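You operate a simulated robot arm through the tools that you are given. There is no shell and no other tool.

You run a simulated robot arm. Do the job below in one go: nothing can be reset, and whatever is moved stays where it is left.

JOB
Grey spool J7 has a tight bore: open it with the orange-handled rod and prove it with both plug gauges.
Fine: work in the grey steel cup; green must drop in, red must not; rod and gauges back; spool on plaster slab J2. Set down upright: orange-handled rod, green plug gauge, red plug gauge.
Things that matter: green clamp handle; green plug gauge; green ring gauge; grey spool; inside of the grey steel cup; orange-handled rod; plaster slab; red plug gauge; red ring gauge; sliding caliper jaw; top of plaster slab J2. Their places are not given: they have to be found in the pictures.

Only the result counts: the job must be done as asked and must still hold three seconds after the hand-in. Knocking over, shifting, dropping, spilling or breaking anything else fails it.

ROBOT AND FRAMES
A 6-joint arm with a two-finger gripper, fixed in place. Base frame: the origin is at the foot of the arm, x ahead of it, y to its left, z up; the work surface is at about z = 85. Lengths are in cm, angles in degrees, forces in N, time in s.
It reaches about 129.8 cm from its shoulder. Its first joint turns from -149.0 to 149.0 degrees. Payload 1.57 kg.
The tool frame sits at the grasp point between the pads (the TCP): z along the fingers, y along the line on which they close. The tips reach 2.1 cm beyond it. The gripper opens to 7 cm. The gripper's body begins 5 cm behind the TCP.
Orientation is that of the tool frame in the base frame, as [roll, pitch, yaw] about the fixed x, y, z axes, in that order (R = Rz(yaw) Ry(pitch) Rx(roll)). With the fingers straight down and closing along the base's y, the tool's x points along the base's -x, its y along +y and its z along -z.

CONTROLS
- The arm moves only by the tool step_arm. Its argument "motion" is a list of rows, each a list of 7 numbers: the turn, a rotation vector about the tool's x, y, z in degrees, then the shift along the tool's x, y, z in cm, then the gripper command, from -1 (shut) to 1 (fully open), values between in proportion. In form: [[wx, wy, wz, tx, ty, tz, grip], ...]. A call has 1 to 20 rows; each row is the pose to reach, as a shift and turn from the pose commanded when the call began, along the tool's axes at that moment. A row lasts 0.2 s, in which the tool goes at most 5 cm and 8.6 degrees; a call with a longer step from one row to the next is refused whole, and so is a gripper value outside its range. A pose out of reach is approached as far as the arm can. The call stops where the force on the tool passes 50 N (or 10 N more than at its start, if that is more) or the arm is blocked; 0.2 s more then pass. Each finger halts on what it meets, pressing with about 30 N; the grip force reading is that of the motor and also rises with nothing between the fingers. The clock runs only during rows and for 0.2 s after the last one: add rows that repeat a pose to give the fingers time. The reply holds the time, the measured pose of the TCP, the force on the tool along the base axes, the opening and the grip force, in the units named above and with some noise, with the torque about the TCP (base axes, N m) and any sound that the robot's microphone picked up.
- Cameras (640 x 400 px; columns grow to the right, rows downward): "scene" is fixed at [22.24, 50.04, 147.07]; the picture's right is [0.14, -0.99, 0.00], its down [-0.68, -0.09, -0.73] and it looks along [0.72, 0.10, -0.68] (base axes); focal length 321 px, centre (320, 200). "wrist" rides on the gripper at [7.9, 0.4, -8.1] in the tool frame; the picture's right is [-0.05, 1.00, 0.00], its down [-0.67, -0.04, -0.74] and it looks along [-0.74, -0.04, 0.67] (tool axes); focal length 256 px, centre (320, 200).
- get_image(camera): a new picture of that camera. It takes no simulated time.
- lift_body(by): slides the trunk up (or, below 0, down) by that many cm; the arm rides with it, the base frame stays. It gives what a move gives, with no picture.
- probe_pixels(camera, pixels): for up to 12 pixels [column, row] of the newest picture of that camera ("zoom" is the newest enlarged one), the place [x, y, z] in the base frame of the surface seen there, good to about 0.2 cm. It takes no simulated time.
- inspect(camera, box): a new picture of the part [left, top, right, bottom] of that camera's present view, enlarged. It takes no simulated time.
- finish_job(): hands the job in; it is judged then, once.

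Open the gripper and draw the arm clear of the work before you hand the job in, unless the task says otherwise.

The tools are called after "Emit:" as a command line: name --pt "numbers of a row" for each row, then --argument value for the rest, lists and objects as JSON in quotes. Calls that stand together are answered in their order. step_arm: Moves the arm, as the interface text tells. Its arguments: {"type":"object","properties":{"motion":{"type":"array","items":{"type":"array","items":{"type":"number"}}}},"required":["motion"]} The other tools are called the same way: lift_body (by) slides the trunk up or down; get_image (camera) takes a picture; probe_pixels (camera, pixels) gives the place of the surface under pixels of a picture; inspect (camera, box) takes an enlarged picture of a part of a camera's view; finish_job () hands the job in.

At the start:

```text
t: 0.0
ee_pos: [61.77, 27.4, 122.1]
tool_rot: [180.0, 0.0, 180.0]
wrist_force: [0.0, 0.6, 0.9]
wrist_torque: [0.0, 0.02, 0.02]
grip_width: 7.02
grip_force: 0.1
trunk travel left (down, up): [-90.3, 6.7]
```

scene: 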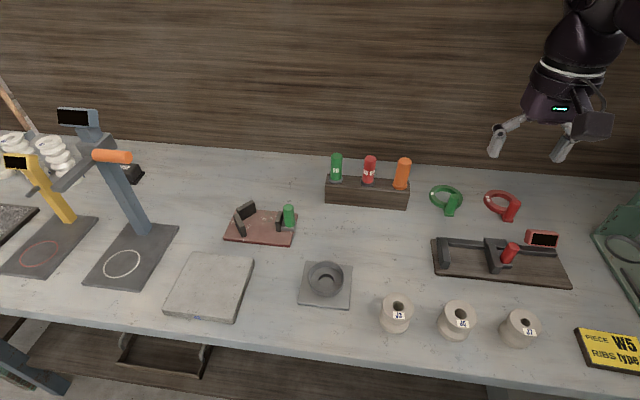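
wrist: 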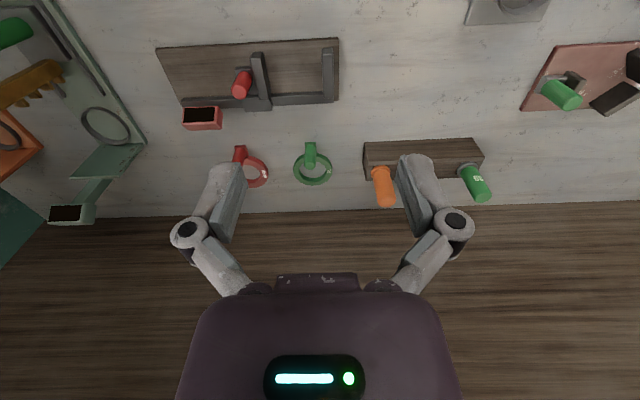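

The scene shows three spools around (397,313), (458,320), (519,328), the cup at (326,280) and a rack at (367,185) with green, red and orange tools. I'll enlarge these areas to read labels and geometry.

Emit:
inspect --camera "scene" --box '[360, 280, 560, 360]'

Emit:
inspect --camera "scene" --box '[300, 140, 440, 220]'

Emit:
inspect --camera "scene" --box '[150, 230, 370, 340]'

Emit:
inspect --camera "scene" --box '[0, 90, 200, 300]'

```text
3.20 times, centred on (460, 320) of scene
```

zoom: 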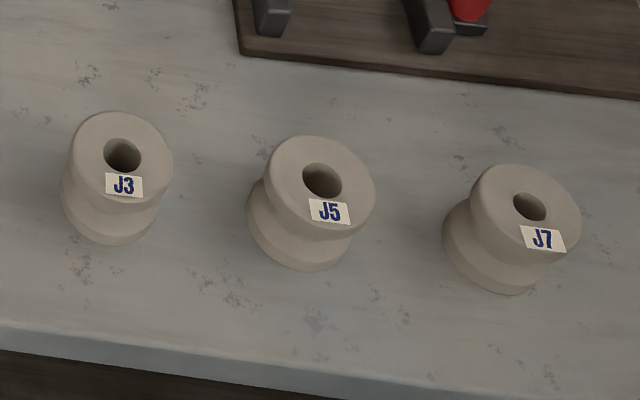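

```text
4.57 times, centred on (370, 180) of scene
```

zoom: 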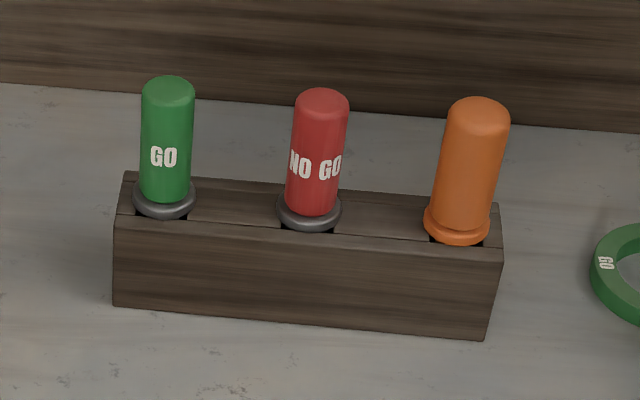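

```text
2.91 times, centred on (260, 285) of scene
```

zoom: 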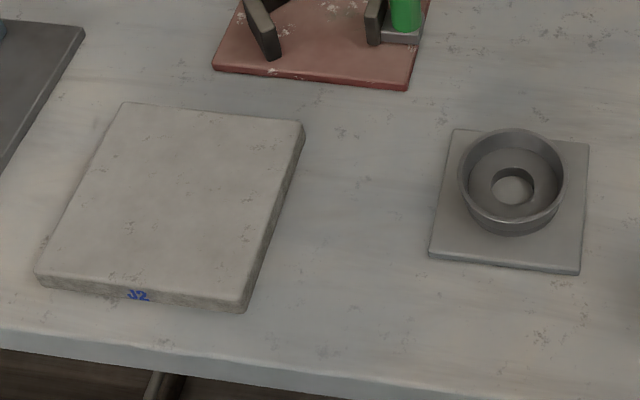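

```text
1.90 times, centred on (100, 195) of scene
```

zoom: 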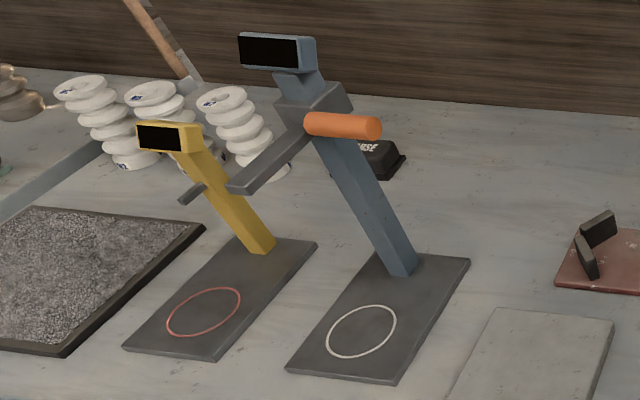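

J7 is the right-most spool at (519,328); its hole is narrower. I'll probe scene pixels on the spools, the cup, the slab and the rack tools.

Emit:
probe_pixels --camera "scene" --pixels '[[517, 317], [535, 318], [508, 318], [521, 312], [508, 343], [525, 324], [540, 340], [560, 310], [397, 302], [459, 309], [500, 350], [528, 338]]'

Emit:
probe_pixels --camera "scene" --pixels '[[326, 284], [326, 262], [308, 278], [343, 278], [326, 290], [312, 285], [340, 285], [326, 270], [326, 297], [303, 303], [347, 305], [351, 264]]'

Emit:
probe_pixels --camera "scene" --pixels '[[194, 255], [252, 258], [166, 312], [232, 318], [210, 285], [180, 280], [240, 280], [215, 260], [200, 310], [160, 325], [258, 290], [205, 318]]'

Emit:
inspect --camera "scene" --box '[300, 140, 440, 220]'

Emit:
probe_pixels --camera "zoom" --pixels '[[168, 85], [166, 150], [164, 198], [164, 214], [322, 95], [318, 150], [312, 208], [310, 226], [478, 105], [470, 160], [460, 215], [456, 240]]'

Emit:
probe_pixels --camera "zoom" --pixels '[[125, 175], [118, 225], [500, 210], [500, 245], [240, 190], [240, 230], [390, 205], [390, 240], [300, 270], [112, 303], [483, 337], [260, 200]]'

```text
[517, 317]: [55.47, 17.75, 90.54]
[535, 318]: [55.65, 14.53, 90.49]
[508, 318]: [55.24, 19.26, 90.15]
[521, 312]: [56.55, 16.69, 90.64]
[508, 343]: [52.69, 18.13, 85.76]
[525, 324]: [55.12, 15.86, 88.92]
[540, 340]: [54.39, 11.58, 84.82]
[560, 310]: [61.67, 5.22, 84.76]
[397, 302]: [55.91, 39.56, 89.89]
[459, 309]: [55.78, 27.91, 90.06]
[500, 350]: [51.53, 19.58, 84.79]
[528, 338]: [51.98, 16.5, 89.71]
```

```text
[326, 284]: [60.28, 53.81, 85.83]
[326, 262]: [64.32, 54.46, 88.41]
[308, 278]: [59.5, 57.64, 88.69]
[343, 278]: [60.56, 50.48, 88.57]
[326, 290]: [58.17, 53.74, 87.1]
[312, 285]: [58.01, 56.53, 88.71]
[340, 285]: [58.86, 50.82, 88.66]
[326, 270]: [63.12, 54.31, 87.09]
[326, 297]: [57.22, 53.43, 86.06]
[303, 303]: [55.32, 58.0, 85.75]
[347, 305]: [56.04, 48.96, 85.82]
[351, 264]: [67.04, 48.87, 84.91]
```

```text
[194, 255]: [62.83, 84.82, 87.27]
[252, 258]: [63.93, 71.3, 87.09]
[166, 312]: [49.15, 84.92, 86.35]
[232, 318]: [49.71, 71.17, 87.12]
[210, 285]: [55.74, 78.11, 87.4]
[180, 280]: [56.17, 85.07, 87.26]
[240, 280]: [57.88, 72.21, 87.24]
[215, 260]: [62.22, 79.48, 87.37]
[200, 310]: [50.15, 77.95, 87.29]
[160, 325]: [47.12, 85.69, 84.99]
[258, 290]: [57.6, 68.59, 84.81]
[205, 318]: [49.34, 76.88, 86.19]
```

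```text
4.57 times, centred on (370, 180) of scene
```

zoom: 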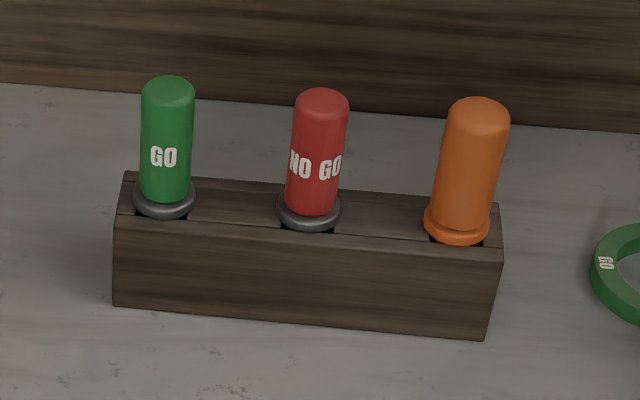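

```text
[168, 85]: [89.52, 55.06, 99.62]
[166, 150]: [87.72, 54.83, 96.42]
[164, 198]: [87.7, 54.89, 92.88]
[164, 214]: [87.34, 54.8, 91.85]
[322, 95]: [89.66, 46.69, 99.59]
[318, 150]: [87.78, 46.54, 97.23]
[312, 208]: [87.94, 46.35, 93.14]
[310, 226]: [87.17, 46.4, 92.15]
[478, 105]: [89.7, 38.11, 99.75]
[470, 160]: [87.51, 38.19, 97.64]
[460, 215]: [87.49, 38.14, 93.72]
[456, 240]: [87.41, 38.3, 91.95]
```

```text
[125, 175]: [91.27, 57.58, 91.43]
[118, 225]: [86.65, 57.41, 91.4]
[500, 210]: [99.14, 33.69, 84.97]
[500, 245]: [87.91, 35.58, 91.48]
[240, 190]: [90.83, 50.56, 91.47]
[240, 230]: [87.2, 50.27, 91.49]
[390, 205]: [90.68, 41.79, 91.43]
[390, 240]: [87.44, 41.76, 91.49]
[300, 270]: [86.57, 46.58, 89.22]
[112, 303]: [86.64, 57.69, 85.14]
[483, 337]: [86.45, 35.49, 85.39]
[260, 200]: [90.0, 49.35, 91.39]
```

The rack stands at x≈86.5–91, y≈35.5–57.5, top z≈91.4, and the tools reach z≈99.6. I'll enlarge J7 and the cup next to get exact centres and diameters.

Emit:
inspect --camera "scene" --box '[488, 300, 552, 340]'

Emit:
inspect --camera "scene" --box '[488, 315, 552, 355]'

Emit:
inspect --camera "scene" --box '[286, 255, 366, 305]'

```text
10.00 times, centred on (520, 320) of scene
```

zoom: 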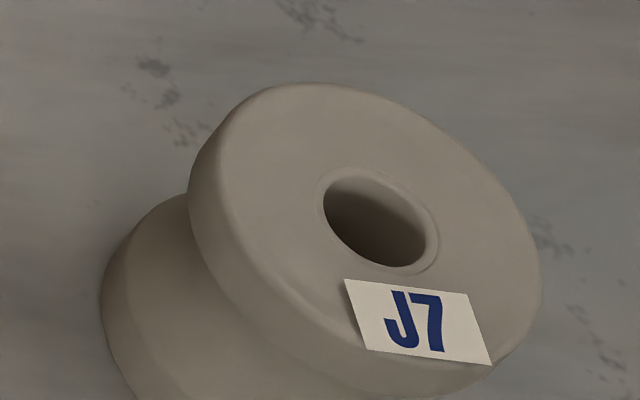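

```text
10.00 times, centred on (520, 335) of scene
```

zoom: 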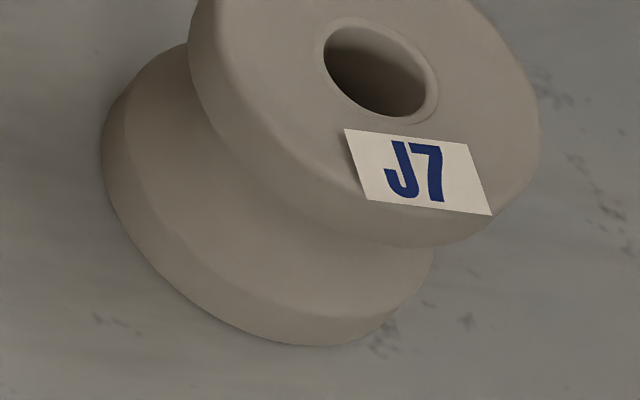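

```text
8.00 times, centred on (326, 280) of scene
```

zoom: 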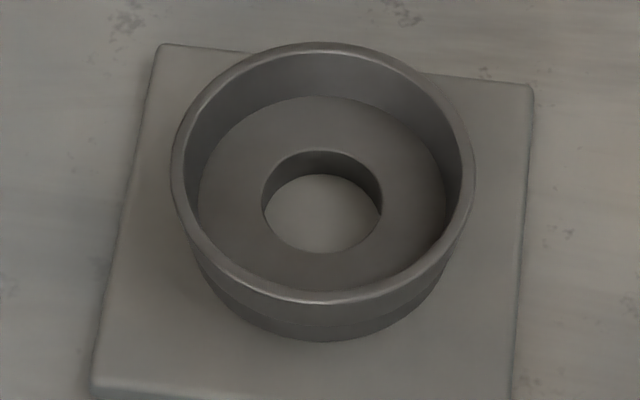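

The cup rim runs around (320,170) of this zoom. I'll probe its rim and hole edges, then view the spool again.

Emit:
probe_pixels --camera "zoom" --pixels '[[175, 170], [471, 175], [323, 45], [322, 299], [210, 85], [430, 85], [190, 230], [455, 235], [320, 155], [322, 253], [262, 205], [383, 205]]'

Emit:
inspect --camera "scene" --box '[488, 300, 552, 340]'

Emit:
probe_pixels --camera "zoom" --pixels '[[225, 150], [320, 90], [440, 130], [525, 240], [535, 290], [250, 240], [300, 310], [420, 370], [325, 190], [440, 250], [350, 178], [405, 268]]'

```text
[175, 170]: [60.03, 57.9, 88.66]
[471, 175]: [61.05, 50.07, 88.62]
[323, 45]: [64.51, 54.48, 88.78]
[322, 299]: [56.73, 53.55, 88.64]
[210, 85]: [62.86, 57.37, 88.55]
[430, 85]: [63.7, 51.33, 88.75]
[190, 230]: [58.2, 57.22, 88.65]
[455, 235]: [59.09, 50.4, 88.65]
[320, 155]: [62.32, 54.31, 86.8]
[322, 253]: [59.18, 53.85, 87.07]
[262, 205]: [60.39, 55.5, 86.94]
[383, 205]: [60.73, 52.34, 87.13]
```

```text
10.00 times, centred on (520, 320) of scene
```

zoom: 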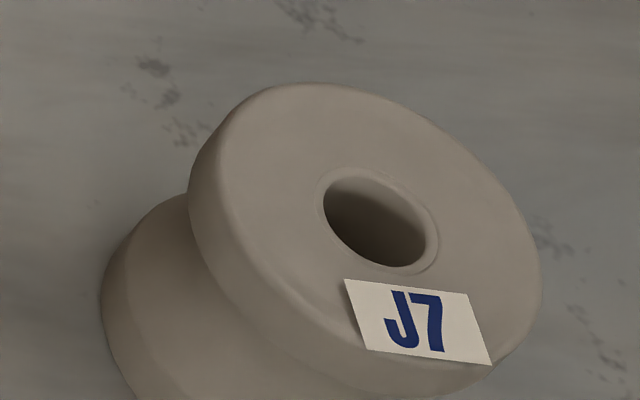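

```text
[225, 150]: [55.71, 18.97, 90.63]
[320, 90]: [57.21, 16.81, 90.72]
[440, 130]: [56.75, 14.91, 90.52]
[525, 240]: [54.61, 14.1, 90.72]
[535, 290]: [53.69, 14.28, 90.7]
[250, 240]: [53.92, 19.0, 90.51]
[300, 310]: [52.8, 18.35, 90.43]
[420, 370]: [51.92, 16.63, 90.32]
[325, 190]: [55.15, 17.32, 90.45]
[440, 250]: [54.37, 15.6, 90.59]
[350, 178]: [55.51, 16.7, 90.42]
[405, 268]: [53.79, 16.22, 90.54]
```

J7's top centre is about (54.6,16.6,90.5) with radius ≈2.9, and the cup centre is about (60.6,54.0) with its floor at 87. I'll move above J7 and look with the wrist camera.

Emit:
step_arm --pt "0 0 0 1.2 -1.8 2.8 1" --pt "0 0 0 2.4 -3.6 5.6 1" --pt "0 0 0 3.6 -5.4 8.5 1" --pt "0 0 0 4.8 -7.2 11.3 1" --pt "0 0 0 6.0 -9.0 14.2 1" --pt "0 0 0 7.2 -10.85 17.0 1" --pt "0 0 0 7.2 -10.85 17.0 1"

Emit:
get_image --camera "wrist"

```text
t: 1.6
ee_pos: [55.07, 17.02, 122.13]
tool_rot: [180.0, 0.0, -180.0]
wrist_force: [0.3, -0.6, 0.2]
wrist_torque: [0.0, -0.01, -0.02]
grip_width: 6.97
grip_force: 0.1
out of reach, approached as far as the arm can: row 1, 2, 3, 4, 5, 6, 7
trunk travel left (down, up): [-90.3, 6.7]
```

```text
taken
```

wrist: 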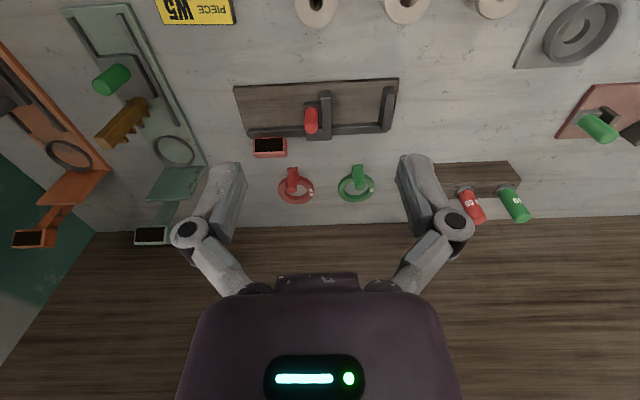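

The arm could not go down (z stayed at 122.1), so the trunk is too high. I'll lower the trunk by 17 cm; nothing around (55,17) stands above z≈92.

Emit:
lift_body --by -17

Emit:
get_image --camera "scene"

Emit:
get_image --camera "wrist"

```text
t: 3.5
ee_pos: [55.04, 16.95, 105.24]
tool_rot: [179.9, 0.0, -180.0]
wrist_force: [1.0, 0.1, -0.8]
wrist_torque: [0.02, -0.02, -0.03]
grip_width: 6.99
grip_force: 0.1
trunk travel left (down, up): [-73.3, 23.7]
```

```text
taken
```

scene: 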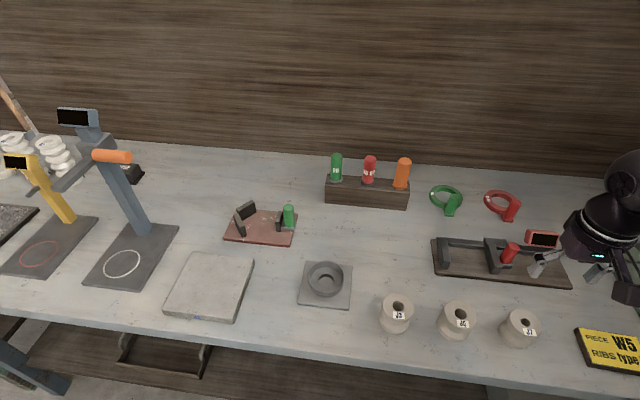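

```text
taken
```

wrist: 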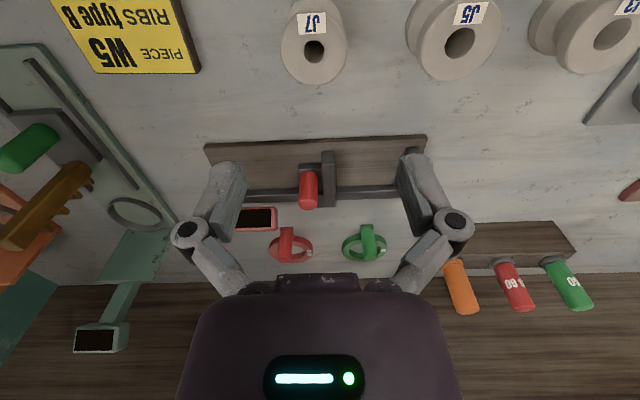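

The trunk drop worked (TCP z=105.2) and J7 appears at (314,50). I'll probe its bore and edges from this view.

Emit:
inspect --camera "wrist" --box '[264, 0, 364, 90]'

Emit:
probe_pixels --camera "wrist" --pixels '[[283, 45], [346, 45], [313, 84], [313, 62], [304, 50], [323, 50], [313, 41], [290, 67], [337, 67], [282, 35], [340, 20], [313, 74]]'

```text
4.44 times, centred on (314, 45) of wrist
```

zoom: 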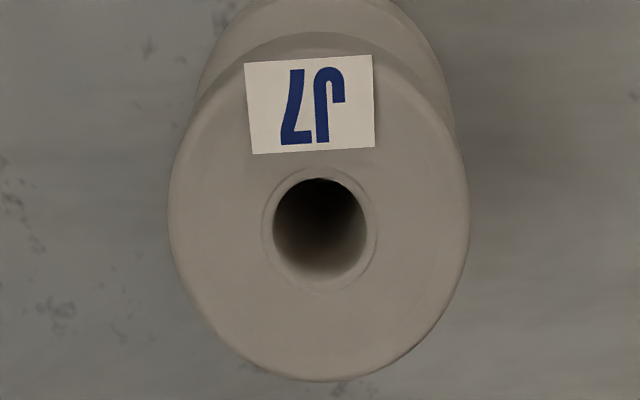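

```text
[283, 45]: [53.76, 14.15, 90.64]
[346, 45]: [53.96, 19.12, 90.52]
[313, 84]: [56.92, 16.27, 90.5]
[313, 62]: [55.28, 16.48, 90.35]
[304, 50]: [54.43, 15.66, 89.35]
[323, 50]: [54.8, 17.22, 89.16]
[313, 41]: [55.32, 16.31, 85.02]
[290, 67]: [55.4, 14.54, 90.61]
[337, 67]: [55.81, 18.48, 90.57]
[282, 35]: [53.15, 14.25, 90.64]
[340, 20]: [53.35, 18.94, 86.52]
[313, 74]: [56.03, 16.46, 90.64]
```

J7's centre from this view is ≈(54.5,16.6) with its top at z≈90.6. I'll line up over it and descend part of the way to test the reach.

Emit:
step_arm --pt "0 0 0 0.54 -0.35 0 1" --pt "0 0 0 0.54 -0.35 2 1" --pt "0 0 0 0.54 -0.35 4 1" --pt "0 0 0 0.54 -0.35 6 1" --pt "0 0 0 0.54 -0.35 8 1" --pt "0 0 0 0.54 -0.35 8 1"

```text
t: 4.9
ee_pos: [54.63, 16.61, 105.15]
tool_rot: [179.9, 0.0, 180.0]
wrist_force: [-0.5, -0.1, 0.6]
wrist_torque: [0.0, 0.06, 0.03]
grip_width: 6.98
grip_force: 0.1
out of reach, approached as far as the arm can: row 2, 3, 4, 5, 6
trunk travel left (down, up): [-73.3, 23.7]
```

The arm itself cannot go lower at this trunk height. I'll raise the arm 20 cm relative to the trunk, then drop the trunk 28 cm to gain downward travel.

Emit:
step_arm --pt "0 0 0 0 0 -3 1" --pt "0 0 0 0 0 -6 1" --pt "0 0 0 0 0 -9 1" --pt "0 0 0 0 0 -12 1" --pt "0 0 0 0 0 -15 1" --pt "0 0 0 0 0 -18 1" --pt "0 0 0 0 0 -20 1" --pt "0 0 0 0 0 -20 1"

Emit:
lift_body --by -25

Emit:
get_image --camera "scene"

```text
t: 6.7
ee_pos: [53.8, 16.83, 105.22]
tool_rot: [179.9, 0.0, -179.9]
wrist_force: [-0.3, 0.8, 0.2]
wrist_torque: [-0.03, 0.02, -0.01]
grip_width: 7.0
grip_force: 0.1
out of reach, approached as far as the arm can: row 1, 2, 3, 4, 5, 6, 7, 8
trunk travel left (down, up): [-73.3, 23.7]
```

```text
t: 8.5
ee_pos: [53.54, 16.74, 86.57]
tool_rot: [-179.9, 0.2, 180.0]
wrist_force: [-11.9, -2.2, 41.2]
wrist_torque: [-0.23, -0.79, -0.02]
grip_width: 7.17
grip_force: 0.0
trunk travel left (down, up): [-54.6, 42.4]
stopped: the force on the tool passed its limit at 288 N (the readings are from after the stop); the commanded pose is now the measured one
```

```text
taken
```

scene: 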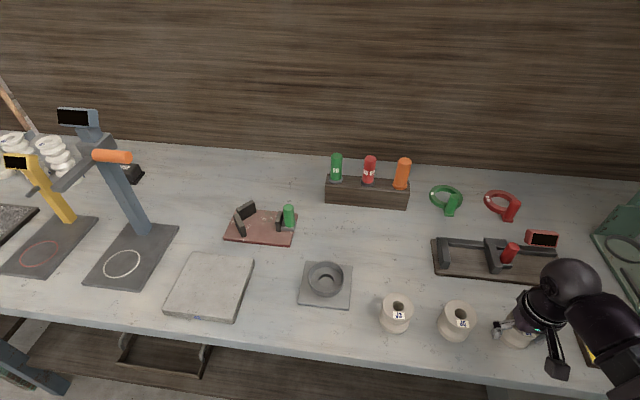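

That was my error: the raise was refused and I should not have chained the trunk drop, so the fingertips pressed the table (288 N) around J7. I'll raise the trunk 4 cm and look for damage.

Emit:
lift_body --by 4

Emit:
get_image --camera "wrist"

Emit:
inspect --camera "scene" --box '[440, 250, 640, 375]'

```text
t: 9.3
ee_pos: [53.9, 16.86, 90.48]
tool_rot: [-180.0, 0.4, -180.0]
wrist_force: [-0.1, 0.4, 0.1]
wrist_torque: [-0.02, -0.02, 0.03]
grip_width: 7.0
grip_force: 0.0
trunk travel left (down, up): [-58.6, 38.4]
```

```text
taken
```

wrist: 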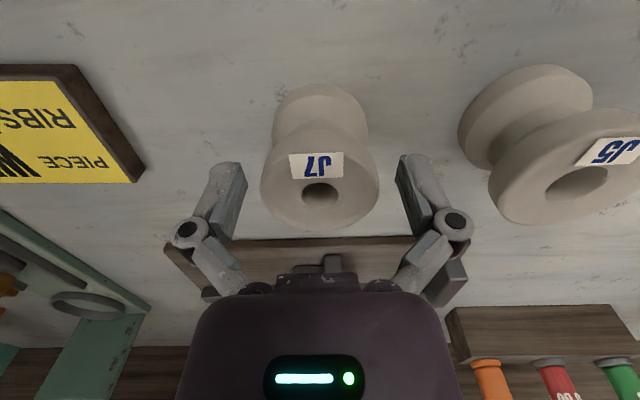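

```text
3.20 times, centred on (540, 312) of scene
```

zoom: 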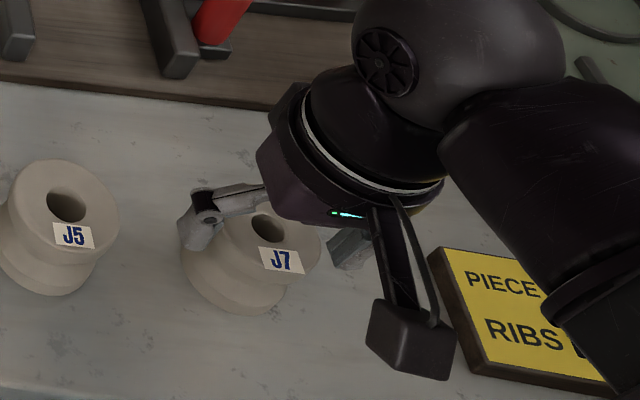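

J7 is still standing between the fingers at (320,175), with no visible damage. Vertical motion evidently comes from the trunk only, so from now on I'll do z moves with small lift_body steps. I'll probe the spool's present centre.

Emit:
probe_pixels --camera "wrist" --pixels '[[263, 185], [378, 183], [320, 229], [300, 193], [338, 192], [320, 206], [280, 215], [358, 215], [320, 130], [270, 165], [372, 165], [320, 218]]'

Emit:
inspect --camera "wrist" --box '[160, 75, 480, 275]'

```text
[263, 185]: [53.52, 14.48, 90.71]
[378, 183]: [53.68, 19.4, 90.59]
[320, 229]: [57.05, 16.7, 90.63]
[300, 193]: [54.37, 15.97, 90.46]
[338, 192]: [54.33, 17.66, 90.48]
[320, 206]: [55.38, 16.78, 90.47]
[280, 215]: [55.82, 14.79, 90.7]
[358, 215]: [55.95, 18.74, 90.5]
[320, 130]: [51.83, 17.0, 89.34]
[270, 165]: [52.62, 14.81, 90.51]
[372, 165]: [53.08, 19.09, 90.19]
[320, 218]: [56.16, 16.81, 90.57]
```

```text
2.00 times, centred on (320, 175) of wrist
```

zoom: 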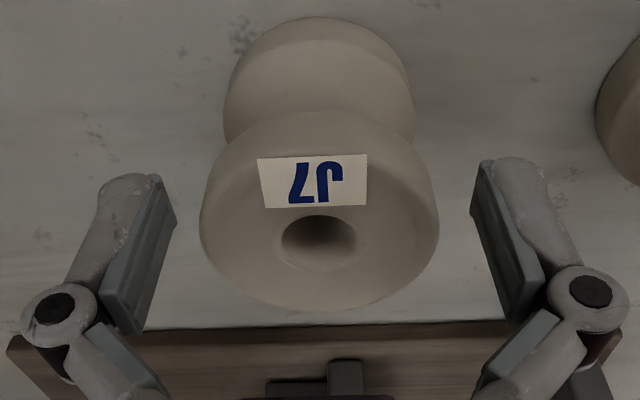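

Spool centre now reads (54.5,16.85) and the TCP is (53.9,16.86). I'll shift 0.6 cm in +x, with no vertical part.

Emit:
step_arm --pt "0 0 0 -0.3 0 0 1" --pt "0 0 0 -0.6 0 0 1" --pt "0 0 0 -0.6 0 0 1"

```text
t: 10.1
ee_pos: [54.41, 16.85, 90.52]
tool_rot: [-179.9, 0.3, 180.0]
wrist_force: [-0.3, -0.7, 0.1]
wrist_torque: [0.04, -0.02, 0.01]
grip_width: 7.0
grip_force: 0.2
trunk travel left (down, up): [-58.6, 38.4]
```

The shift worked and the TCP is over the spool. Next I lower the trunk 0.8 cm to put the pads over the top flange.

Emit:
lift_body --by -0.8

```text
t: 10.7
ee_pos: [54.46, 16.91, 89.69]
tool_rot: [-179.9, 0.4, -180.0]
wrist_force: [-0.2, -0.7, 0.5]
wrist_torque: [-0.01, 0.01, 0.01]
grip_width: 6.99
grip_force: 0.1
trunk travel left (down, up): [-57.8, 39.2]
```

The height is right at 89.7. I close the fingers on the flange.

Emit:
step_arm --pt "0 0 0 0 0 0 0.7" --pt "0 0 0 0 0 0 0.4" --pt "0 0 0 0 0 0 0.2" --pt "0 0 0 0 0 0 0" --pt "0 0 0 0 0 0 0"

Emit:
get_image --camera "wrist"

```text
t: 11.9
ee_pos: [54.33, 16.81, 89.66]
tool_rot: [-179.9, 0.2, 179.9]
wrist_force: [0.8, -0.9, 4.3]
wrist_torque: [-0.21, 0.0, 0.04]
grip_width: 5.49
grip_force: 29.9
trunk travel left (down, up): [-57.8, 39.2]
```

```text
taken
```

wrist: 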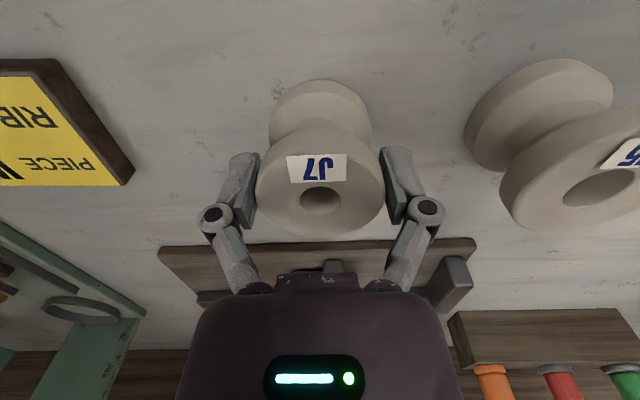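

The spool is held (width 5.49, 30 N). I lift the trunk by 9 cm to clear J5 and J3.

Emit:
lift_body --by 9

Emit:
get_image --camera "wrist"

Emit:
get_image --camera "scene"

```text
t: 13.2
ee_pos: [54.39, 16.87, 98.69]
tool_rot: [-180.0, 0.1, 179.9]
wrist_force: [-0.4, 0.5, -3.2]
wrist_torque: [-0.03, 0.01, -0.01]
grip_width: 5.5
grip_force: 30.3
trunk travel left (down, up): [-66.8, 30.2]
```

```text
taken
```

wrist: 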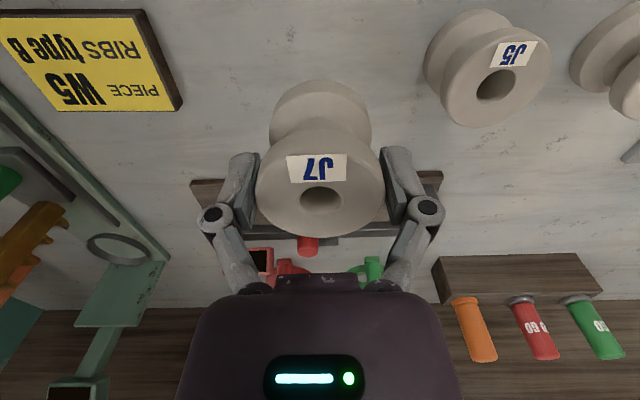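

```text
taken
```

scene: 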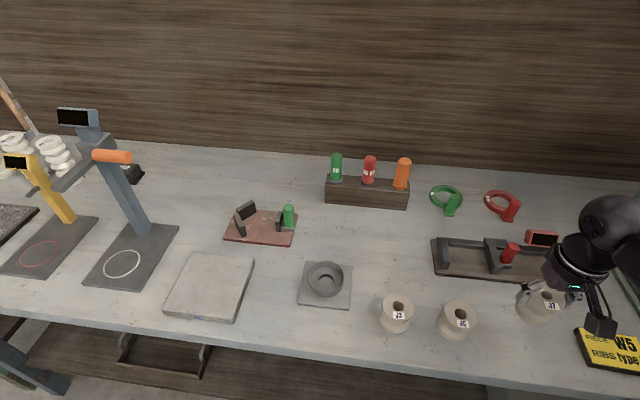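

J7 is hanging securely. I carry it sideways toward the cup at (60.6,54.0), in 2.4 cm rows at constant height.

Emit:
step_arm --pt "0 0 0 -0.4 2.3 0 0" --pt "0 0 0 -0.8 4.6 0 0" --pt "0 0 0 -1.2 6.9 0 0" --pt "0 0 0 -1.55 9.3 0 0" --pt "0 0 0 -1.95 11.6 0 0" --pt "0 0 0 -2.35 13.9 0 0" --pt "0 0 0 -2.7 16.2 0 0" --pt "0 0 0 -3.1 18.5 0 0" --pt "0 0 0 -3.5 20.9 0 0" --pt "0 0 0 -3.9 23.2 0 0" --pt "0 0 0 -4.3 25.5 0 0" --pt "0 0 0 -4.7 27.8 0 0" --pt "0 0 0 -5.05 30.1 0 0" --pt "0 0 0 -5.45 32.5 0 0" --pt "0 0 0 -5.85 34.8 0 0" --pt "0 0 0 -6.24 37.1 0 0" --pt "0 0 0 -6.24 37.1 0 0" --pt "0 0 0 -6.24 37.1 0 0"

Emit:
get_image --camera "wrist"

Emit:
get_image --camera "scene"

```text
t: 16.9
ee_pos: [60.83, 53.91, 98.6]
tool_rot: [-180.0, 0.3, -180.0]
wrist_force: [-0.2, -1.0, -3.5]
wrist_torque: [0.0, 0.01, -0.01]
grip_width: 5.5
grip_force: 30.6
trunk travel left (down, up): [-66.8, 30.2]
```

```text
taken
```

wrist: 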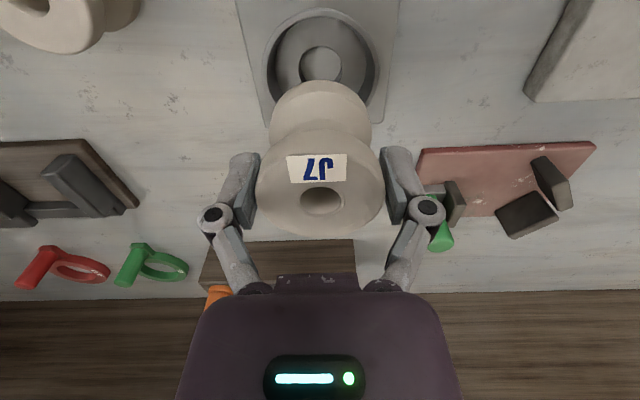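

```text
taken
```

scene: 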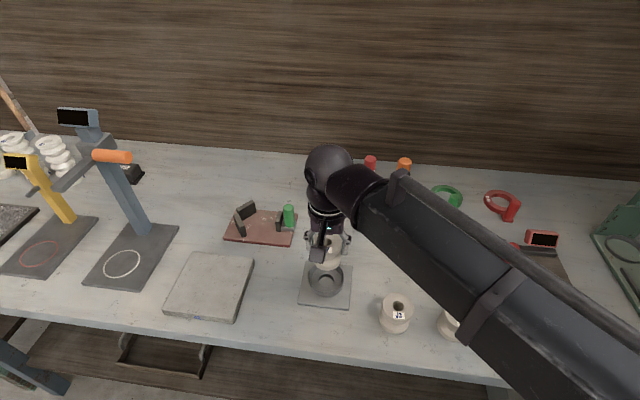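

J7 hangs near the cup, which shows at (322,63) in the wrist view. I probe the cup's rim and the spool from here to check alignment before lowering.

Emit:
probe_pixels --camera "wrist" --pixels '[[262, 60], [378, 60], [320, 12], [303, 62], [341, 62], [320, 48], [258, 185], [383, 183], [320, 234], [302, 201], [342, 201], [320, 213]]'

Emit:
inspect --camera "scene" --box '[286, 215, 366, 315]'

```text
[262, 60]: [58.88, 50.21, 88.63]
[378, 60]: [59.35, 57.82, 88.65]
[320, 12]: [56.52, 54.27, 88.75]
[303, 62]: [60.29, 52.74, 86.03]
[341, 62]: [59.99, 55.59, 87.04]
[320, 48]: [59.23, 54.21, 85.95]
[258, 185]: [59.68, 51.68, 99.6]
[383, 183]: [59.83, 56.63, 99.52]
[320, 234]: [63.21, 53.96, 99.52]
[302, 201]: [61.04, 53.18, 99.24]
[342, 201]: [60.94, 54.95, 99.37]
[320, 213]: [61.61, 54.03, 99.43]
```

```text
4.00 times, centred on (326, 265) of scene
```

zoom: 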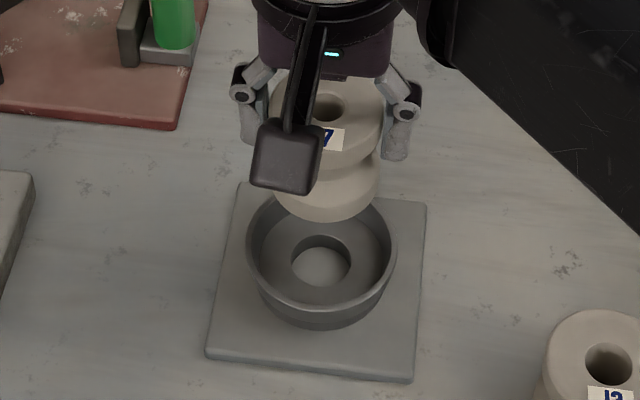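

Bore centre is ≈(60.8,54.05) over the cup centre ≈(60.65,54.0), well within the clearance. I lower the trunk by 5.9 cm, leaving about 1 cm to the cup floor.

Emit:
lift_body --by -5.9

Emit:
inspect --camera "scene" --box '[286, 215, 366, 315]'

```text
t: 17.9
ee_pos: [60.69, 53.89, 92.91]
tool_rot: [180.0, 0.2, -179.9]
wrist_force: [0.1, -0.4, -2.8]
wrist_torque: [-0.01, -0.03, 0.0]
grip_width: 5.53
grip_force: 29.8
trunk travel left (down, up): [-60.9, 36.1]
```

```text
4.00 times, centred on (326, 265) of scene
```

zoom: 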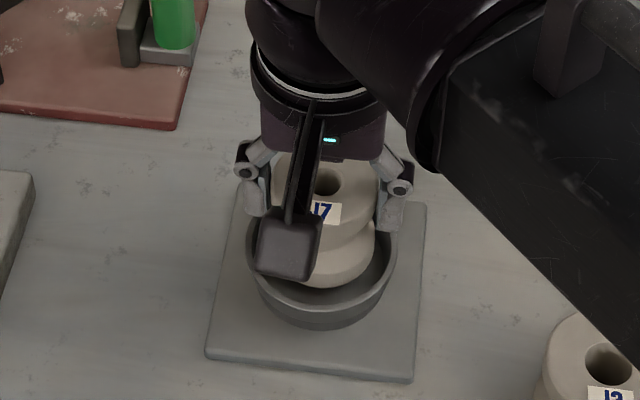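

The spool is entering the cup with no contact (force about its own weight). I lower the trunk in small steps until it touches the floor.

Emit:
lift_body --by -0.6

Emit:
lift_body --by -0.2

Emit:
lift_body --by -0.2

```text
t: 18.5
ee_pos: [60.7, 54.09, 92.14]
tool_rot: [-179.8, 0.2, 179.9]
wrist_force: [0.1, 0.3, -2.4]
wrist_torque: [0.05, 0.04, -0.01]
grip_width: 5.48
grip_force: 30.2
trunk travel left (down, up): [-60.3, 36.7]
```

```text
t: 19.0
ee_pos: [60.74, 53.94, 92.02]
tool_rot: [-180.0, 0.2, -179.9]
wrist_force: [-0.8, 0.4, -2.5]
wrist_torque: [0.0, -0.02, -0.03]
grip_width: 5.53
grip_force: 29.8
trunk travel left (down, up): [-60.1, 36.9]
```

```text
t: 19.5
ee_pos: [60.62, 53.98, 91.99]
tool_rot: [-180.0, 0.3, -179.9]
wrist_force: [6.4, 5.7, 18.5]
wrist_torque: [0.1, 0.22, -0.07]
grip_width: 5.53
grip_force: 30.1
trunk travel left (down, up): [-59.9, 37.1]
```

Contact was felt (Fz 18.5 N) with the spool bottom at ≈87.2, the cup floor. I open the fingers.

Emit:
step_arm --pt "0 0 0 0 0 0 0.6" --pt "0 0 0 0 0 0 0.7" --pt "0 0 0 0 0 0 0.85" --pt "0 0 0 0 0 0 1" --pt "0 0 0 0 0 0 1"

Emit:
get_image --camera "wrist"

Emit:
probe_pixels --camera "wrist" --pixels '[[258, 185], [383, 183], [320, 234], [302, 201], [342, 201], [320, 213], [320, 190], [275, 215], [365, 215], [230, 120], [410, 120], [320, 90]]'

```text
t: 20.7
ee_pos: [60.82, 53.97, 91.88]
tool_rot: [-179.8, 0.3, 180.0]
wrist_force: [0.2, 0.4, 0.1]
wrist_torque: [0.05, 0.0, -0.02]
grip_width: 7.02
grip_force: 0.0
trunk travel left (down, up): [-59.9, 37.1]
```

```text
taken
```

wrist: 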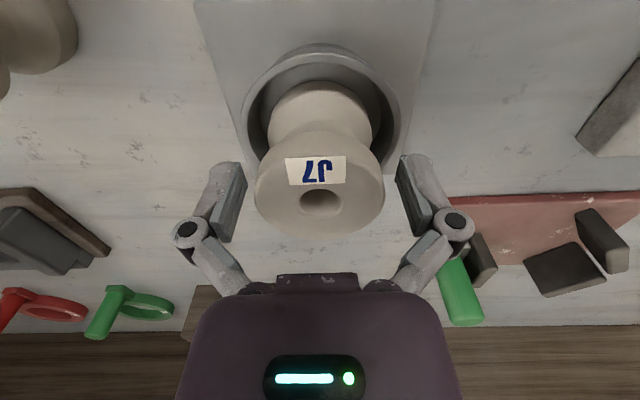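

```text
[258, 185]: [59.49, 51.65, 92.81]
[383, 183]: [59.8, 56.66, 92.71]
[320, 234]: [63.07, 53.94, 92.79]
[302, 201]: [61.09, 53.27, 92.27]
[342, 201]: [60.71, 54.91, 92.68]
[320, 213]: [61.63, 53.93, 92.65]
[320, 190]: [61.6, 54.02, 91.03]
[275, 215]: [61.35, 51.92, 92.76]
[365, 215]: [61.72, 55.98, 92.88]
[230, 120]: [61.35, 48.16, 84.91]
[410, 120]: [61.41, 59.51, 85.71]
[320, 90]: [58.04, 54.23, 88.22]
```

J7 is seated upright in the cup with its top at z≈92.75. I raise the trunk by 14 cm and look at the bore from above.

Emit:
lift_body --by 14

Emit:
inspect --camera "wrist" --box '[260, 0, 388, 80]'

Emit:
get_image --camera "wrist"

```text
t: 22.4
ee_pos: [60.69, 53.93, 105.69]
tool_rot: [-179.9, 0.3, 180.0]
wrist_force: [0.4, 0.3, -0.4]
wrist_torque: [-0.01, 0.01, 0.01]
grip_width: 6.98
grip_force: 0.1
trunk travel left (down, up): [-73.9, 23.1]
```

```text
5.00 times, centred on (324, 40) of wrist
```

zoom: 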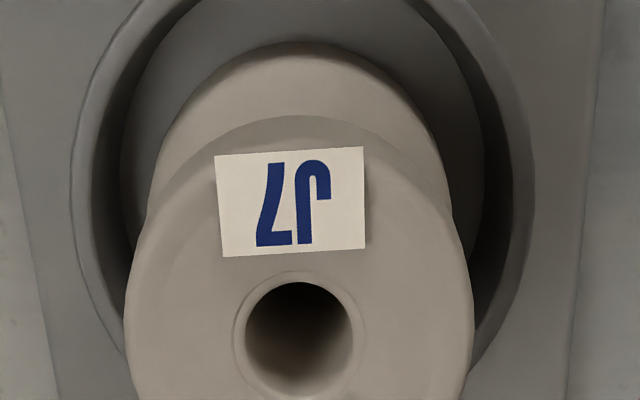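

```text
taken
```

wrist: 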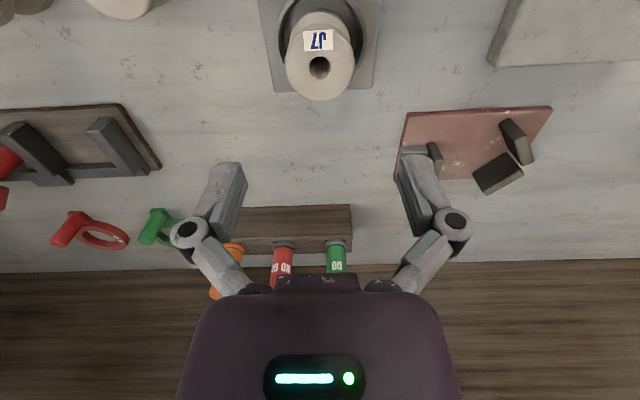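

The bore is visible at (319,68). I enlarge it again, centred, and probe the bore's chamfer ring.

Emit:
inspect --camera "wrist" --box '[280, 43, 360, 93]'

Emit:
probe_pixels --camera "zoom" --pixels '[[208, 200], [418, 200], [313, 300], [220, 250], [405, 250], [240, 130], [390, 130], [312, 320], [195, 200], [432, 200], [250, 290], [375, 290]]'

```text
8.00 times, centred on (320, 68) of wrist
```

zoom: 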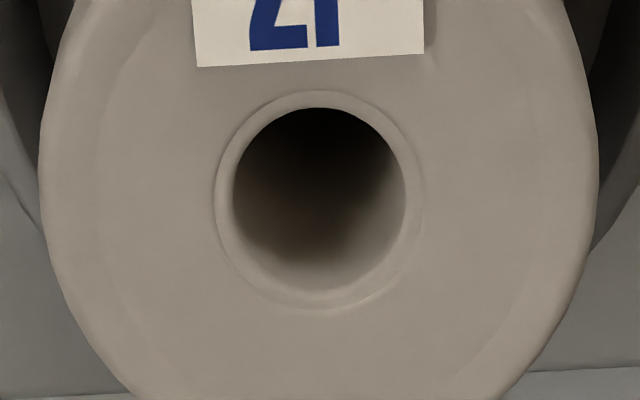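

```text
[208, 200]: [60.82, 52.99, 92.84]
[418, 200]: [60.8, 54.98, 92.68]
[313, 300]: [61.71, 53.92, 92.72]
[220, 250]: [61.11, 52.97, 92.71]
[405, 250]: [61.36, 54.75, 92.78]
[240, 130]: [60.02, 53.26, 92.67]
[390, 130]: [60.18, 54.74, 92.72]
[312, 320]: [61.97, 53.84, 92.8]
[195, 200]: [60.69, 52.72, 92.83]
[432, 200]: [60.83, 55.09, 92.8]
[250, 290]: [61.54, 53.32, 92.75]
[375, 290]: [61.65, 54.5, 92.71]
```

Bore centre is (60.78,53.97) with the spool top at 92.75. Now I move over to the orange rod (about 88.9, 38.2) at z≈105.7, above all the tool tops.

Emit:
step_arm --pt "0 0 0 -2.15 -1.2 0 1" --pt "0 0 0 -4.3 -2.4 0 1" --pt "0 0 0 -6.45 -3.6 0 1" --pt "0 0 0 -8.6 -4.85 0 1" --pt "0 0 0 -10.8 -6.05 0 1" --pt "0 0 0 -12.9 -7.25 0 1" --pt "0 0 0 -15.1 -8.45 0 1" --pt "0 0 0 -17.2 -9.7 0 1" --pt "0 0 0 -19.4 -10.9 0 1" --pt "0 0 0 -21.5 -12.1 0 1" --pt "0 0 0 -23.7 -13.3 0 1" --pt "0 0 0 -25.8 -14.5 0 1" --pt "0 0 0 -28.0 -15.7 0 1" --pt "0 0 0 -28.0 -15.7 0 1" --pt "0 0 0 -28.0 -15.7 0 1"

Emit:
get_image --camera "wrist"

Emit:
get_image --camera "scene"

```text
t: 25.6
ee_pos: [88.56, 38.18, 105.76]
tool_rot: [-180.0, 0.2, 180.0]
wrist_force: [-0.9, -0.4, 0.6]
wrist_torque: [-0.02, -0.02, 0.01]
grip_width: 7.02
grip_force: 0.0
out of reach, approached as far as the arm can: row 11, 13
trunk travel left (down, up): [-73.9, 23.1]
```

```text
taken
```

wrist: 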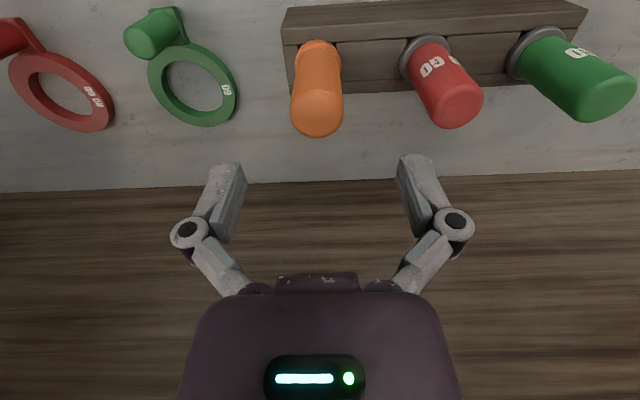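

```text
taken
```

scene: 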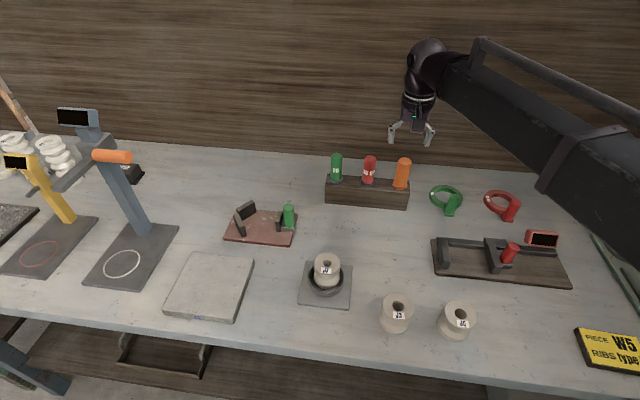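

The gripper is over the orange rod, which shows at (318,90). I probe its top and its edges to find the axis.

Emit:
inspect --camera "wrist" --box '[270, 20, 398, 140]'

Emit:
probe_pixels --camera "wrist" --pixels '[[297, 110], [338, 110], [318, 130], [318, 95], [318, 112], [303, 70], [334, 70], [318, 45], [300, 125], [334, 125], [318, 70], [318, 120]]'

```text
3.33 times, centred on (334, 80) of wrist
```

zoom: 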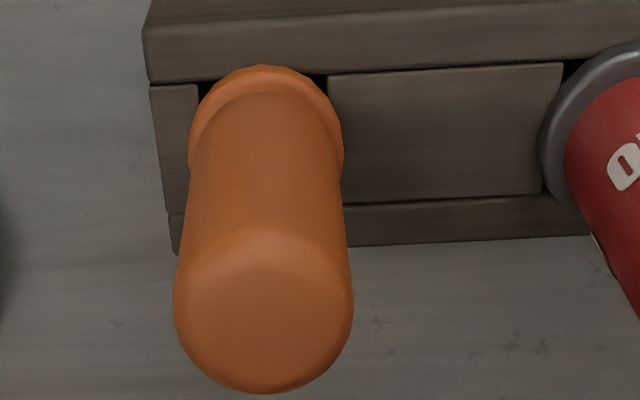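

```text
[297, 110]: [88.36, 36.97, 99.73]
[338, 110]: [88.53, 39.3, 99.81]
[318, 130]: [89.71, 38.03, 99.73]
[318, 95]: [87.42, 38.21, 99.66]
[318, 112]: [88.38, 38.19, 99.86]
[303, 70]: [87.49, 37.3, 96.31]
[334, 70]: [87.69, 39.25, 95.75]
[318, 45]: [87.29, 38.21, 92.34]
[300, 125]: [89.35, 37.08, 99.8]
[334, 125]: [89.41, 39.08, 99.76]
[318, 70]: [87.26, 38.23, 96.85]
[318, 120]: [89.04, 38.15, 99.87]
```

The rod axis is ≈(88.7,38.2), radius ≈1.4, handle from 93.5 to 99.8. I nudge 0.12 cm in x and then lower to z≈96.7.

Emit:
step_arm --pt "0 0 0 -0.12 0.0 0 1" --pt "0 0 0 -0.12 0.0 0 1"

Emit:
lift_body --by -9

Emit:
get_image --camera "wrist"

```text
t: 26.2
ee_pos: [88.66, 38.06, 105.74]
tool_rot: [-179.9, 0.1, 180.0]
wrist_force: [0.0, 0.0, -0.9]
wrist_torque: [0.01, 0.02, 0.02]
grip_width: 7.0
grip_force: 0.0
trunk travel left (down, up): [-73.9, 23.1]
```

```text
t: 27.4
ee_pos: [88.64, 38.18, 96.8]
tool_rot: [-179.9, 0.2, 179.9]
wrist_force: [0.0, -0.5, 0.3]
wrist_torque: [0.02, 0.01, 0.01]
grip_width: 6.99
grip_force: 0.1
trunk travel left (down, up): [-64.9, 32.1]
```

```text
taken
```

wrist: 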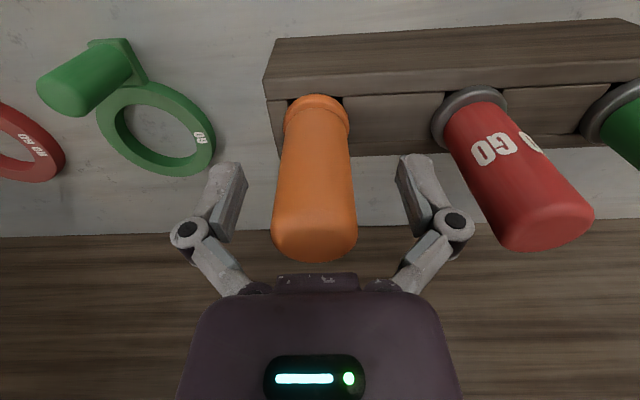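

The handle is centred between the open fingers at (315,180). I close on it.

Emit:
step_arm --pt "0 0 0 0 0 0 0.5" --pt "0 0 0 0 0 0 0" --pt "0 0 0 0 0 0 -0.4" --pt "0 0 0 0 0 0 -0.8" --pt "0 0 0 0 0 0 -0.8"

Emit:
get_image --camera "wrist"

```text
t: 28.6
ee_pos: [88.76, 38.37, 96.8]
tool_rot: [-179.9, 0.3, -180.0]
wrist_force: [0.9, -0.1, 2.5]
wrist_torque: [-0.05, 0.01, 0.02]
grip_width: 3.3
grip_force: 30.0
trunk travel left (down, up): [-64.9, 32.1]
```

```text
taken
```

wrist: 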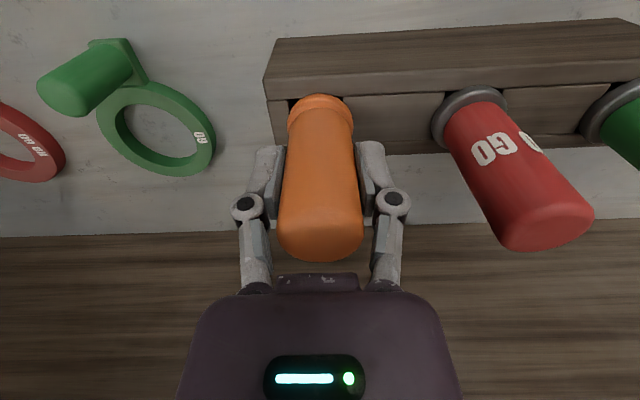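

The handle is held (width 3.3, so its axis is x≈88.9). I lift by 9 cm and check the rod.

Emit:
lift_body --by 9

Emit:
get_image --camera "wrist"

Emit:
inspect --camera "scene" --box '[310, 60, 470, 220]'

```text
t: 29.9
ee_pos: [88.8, 38.27, 105.75]
tool_rot: [-180.0, 0.2, 179.9]
wrist_force: [1.1, 0.4, -2.3]
wrist_torque: [0.03, 0.02, 0.02]
grip_width: 3.33
grip_force: 29.5
trunk travel left (down, up): [-73.9, 23.1]
```

```text
taken
```

wrist: 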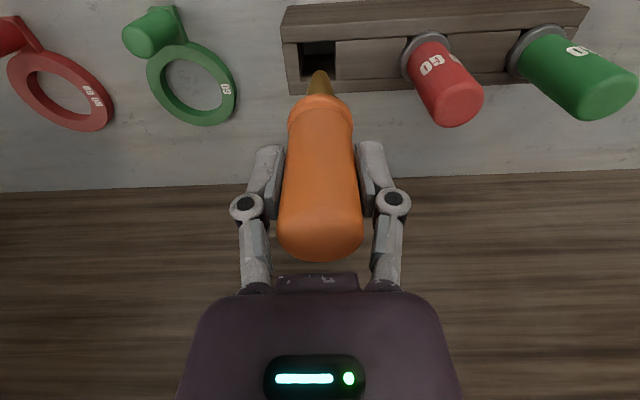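

```text
2.50 times, centred on (390, 140) of scene
```

zoom: 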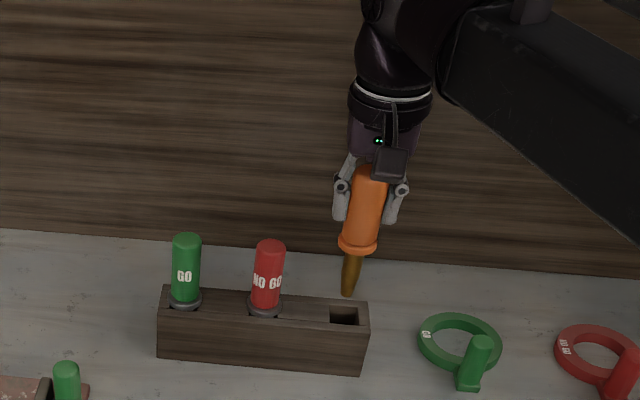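

The rod has a short tapered brass-brown shaft, about 4 cm long, and the rack slot is square. I enlarge and probe the rod's tip for its axis.

Emit:
inspect --camera "wrist" --box '[256, 50, 384, 130]'

Emit:
probe_pixels --camera "zoom" --pixels '[[318, 112], [300, 115], [335, 115], [290, 180], [350, 180], [320, 150], [320, 200], [245, 300], [390, 300], [320, 300], [170, 170], [200, 40]]'

Emit:
inspect --camera "scene" --box '[380, 120, 420, 190]'

Emit:
probe_pixels --camera "zoom" --pixels '[[320, 200], [300, 250], [280, 300], [270, 330], [250, 200], [340, 200]]'

```text
5.00 times, centred on (320, 90) of wrist
```

zoom: 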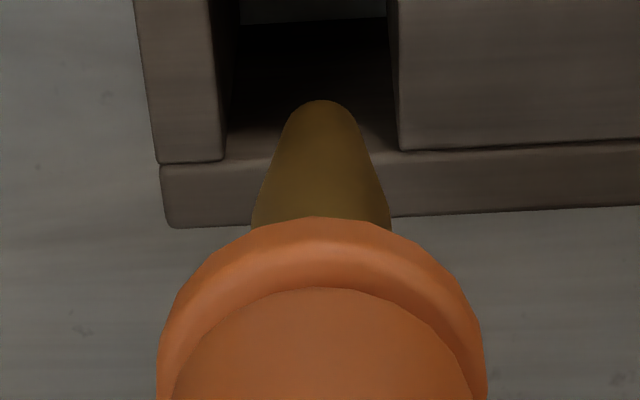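

```text
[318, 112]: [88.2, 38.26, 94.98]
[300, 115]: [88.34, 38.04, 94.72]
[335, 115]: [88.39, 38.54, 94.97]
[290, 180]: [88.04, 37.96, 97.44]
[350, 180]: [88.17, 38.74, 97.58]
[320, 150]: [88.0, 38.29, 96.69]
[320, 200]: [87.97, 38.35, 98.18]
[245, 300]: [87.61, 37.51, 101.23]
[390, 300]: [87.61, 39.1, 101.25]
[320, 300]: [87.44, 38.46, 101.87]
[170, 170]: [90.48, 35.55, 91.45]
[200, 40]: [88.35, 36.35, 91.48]
```

```text
5.71 times, centred on (400, 155) of scene
```

zoom: 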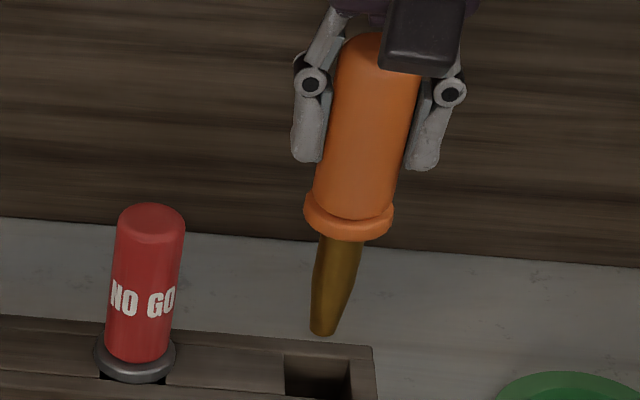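

```text
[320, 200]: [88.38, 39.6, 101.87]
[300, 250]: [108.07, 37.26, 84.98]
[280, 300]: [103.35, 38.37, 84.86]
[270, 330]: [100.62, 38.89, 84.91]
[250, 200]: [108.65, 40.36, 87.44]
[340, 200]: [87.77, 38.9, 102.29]
```

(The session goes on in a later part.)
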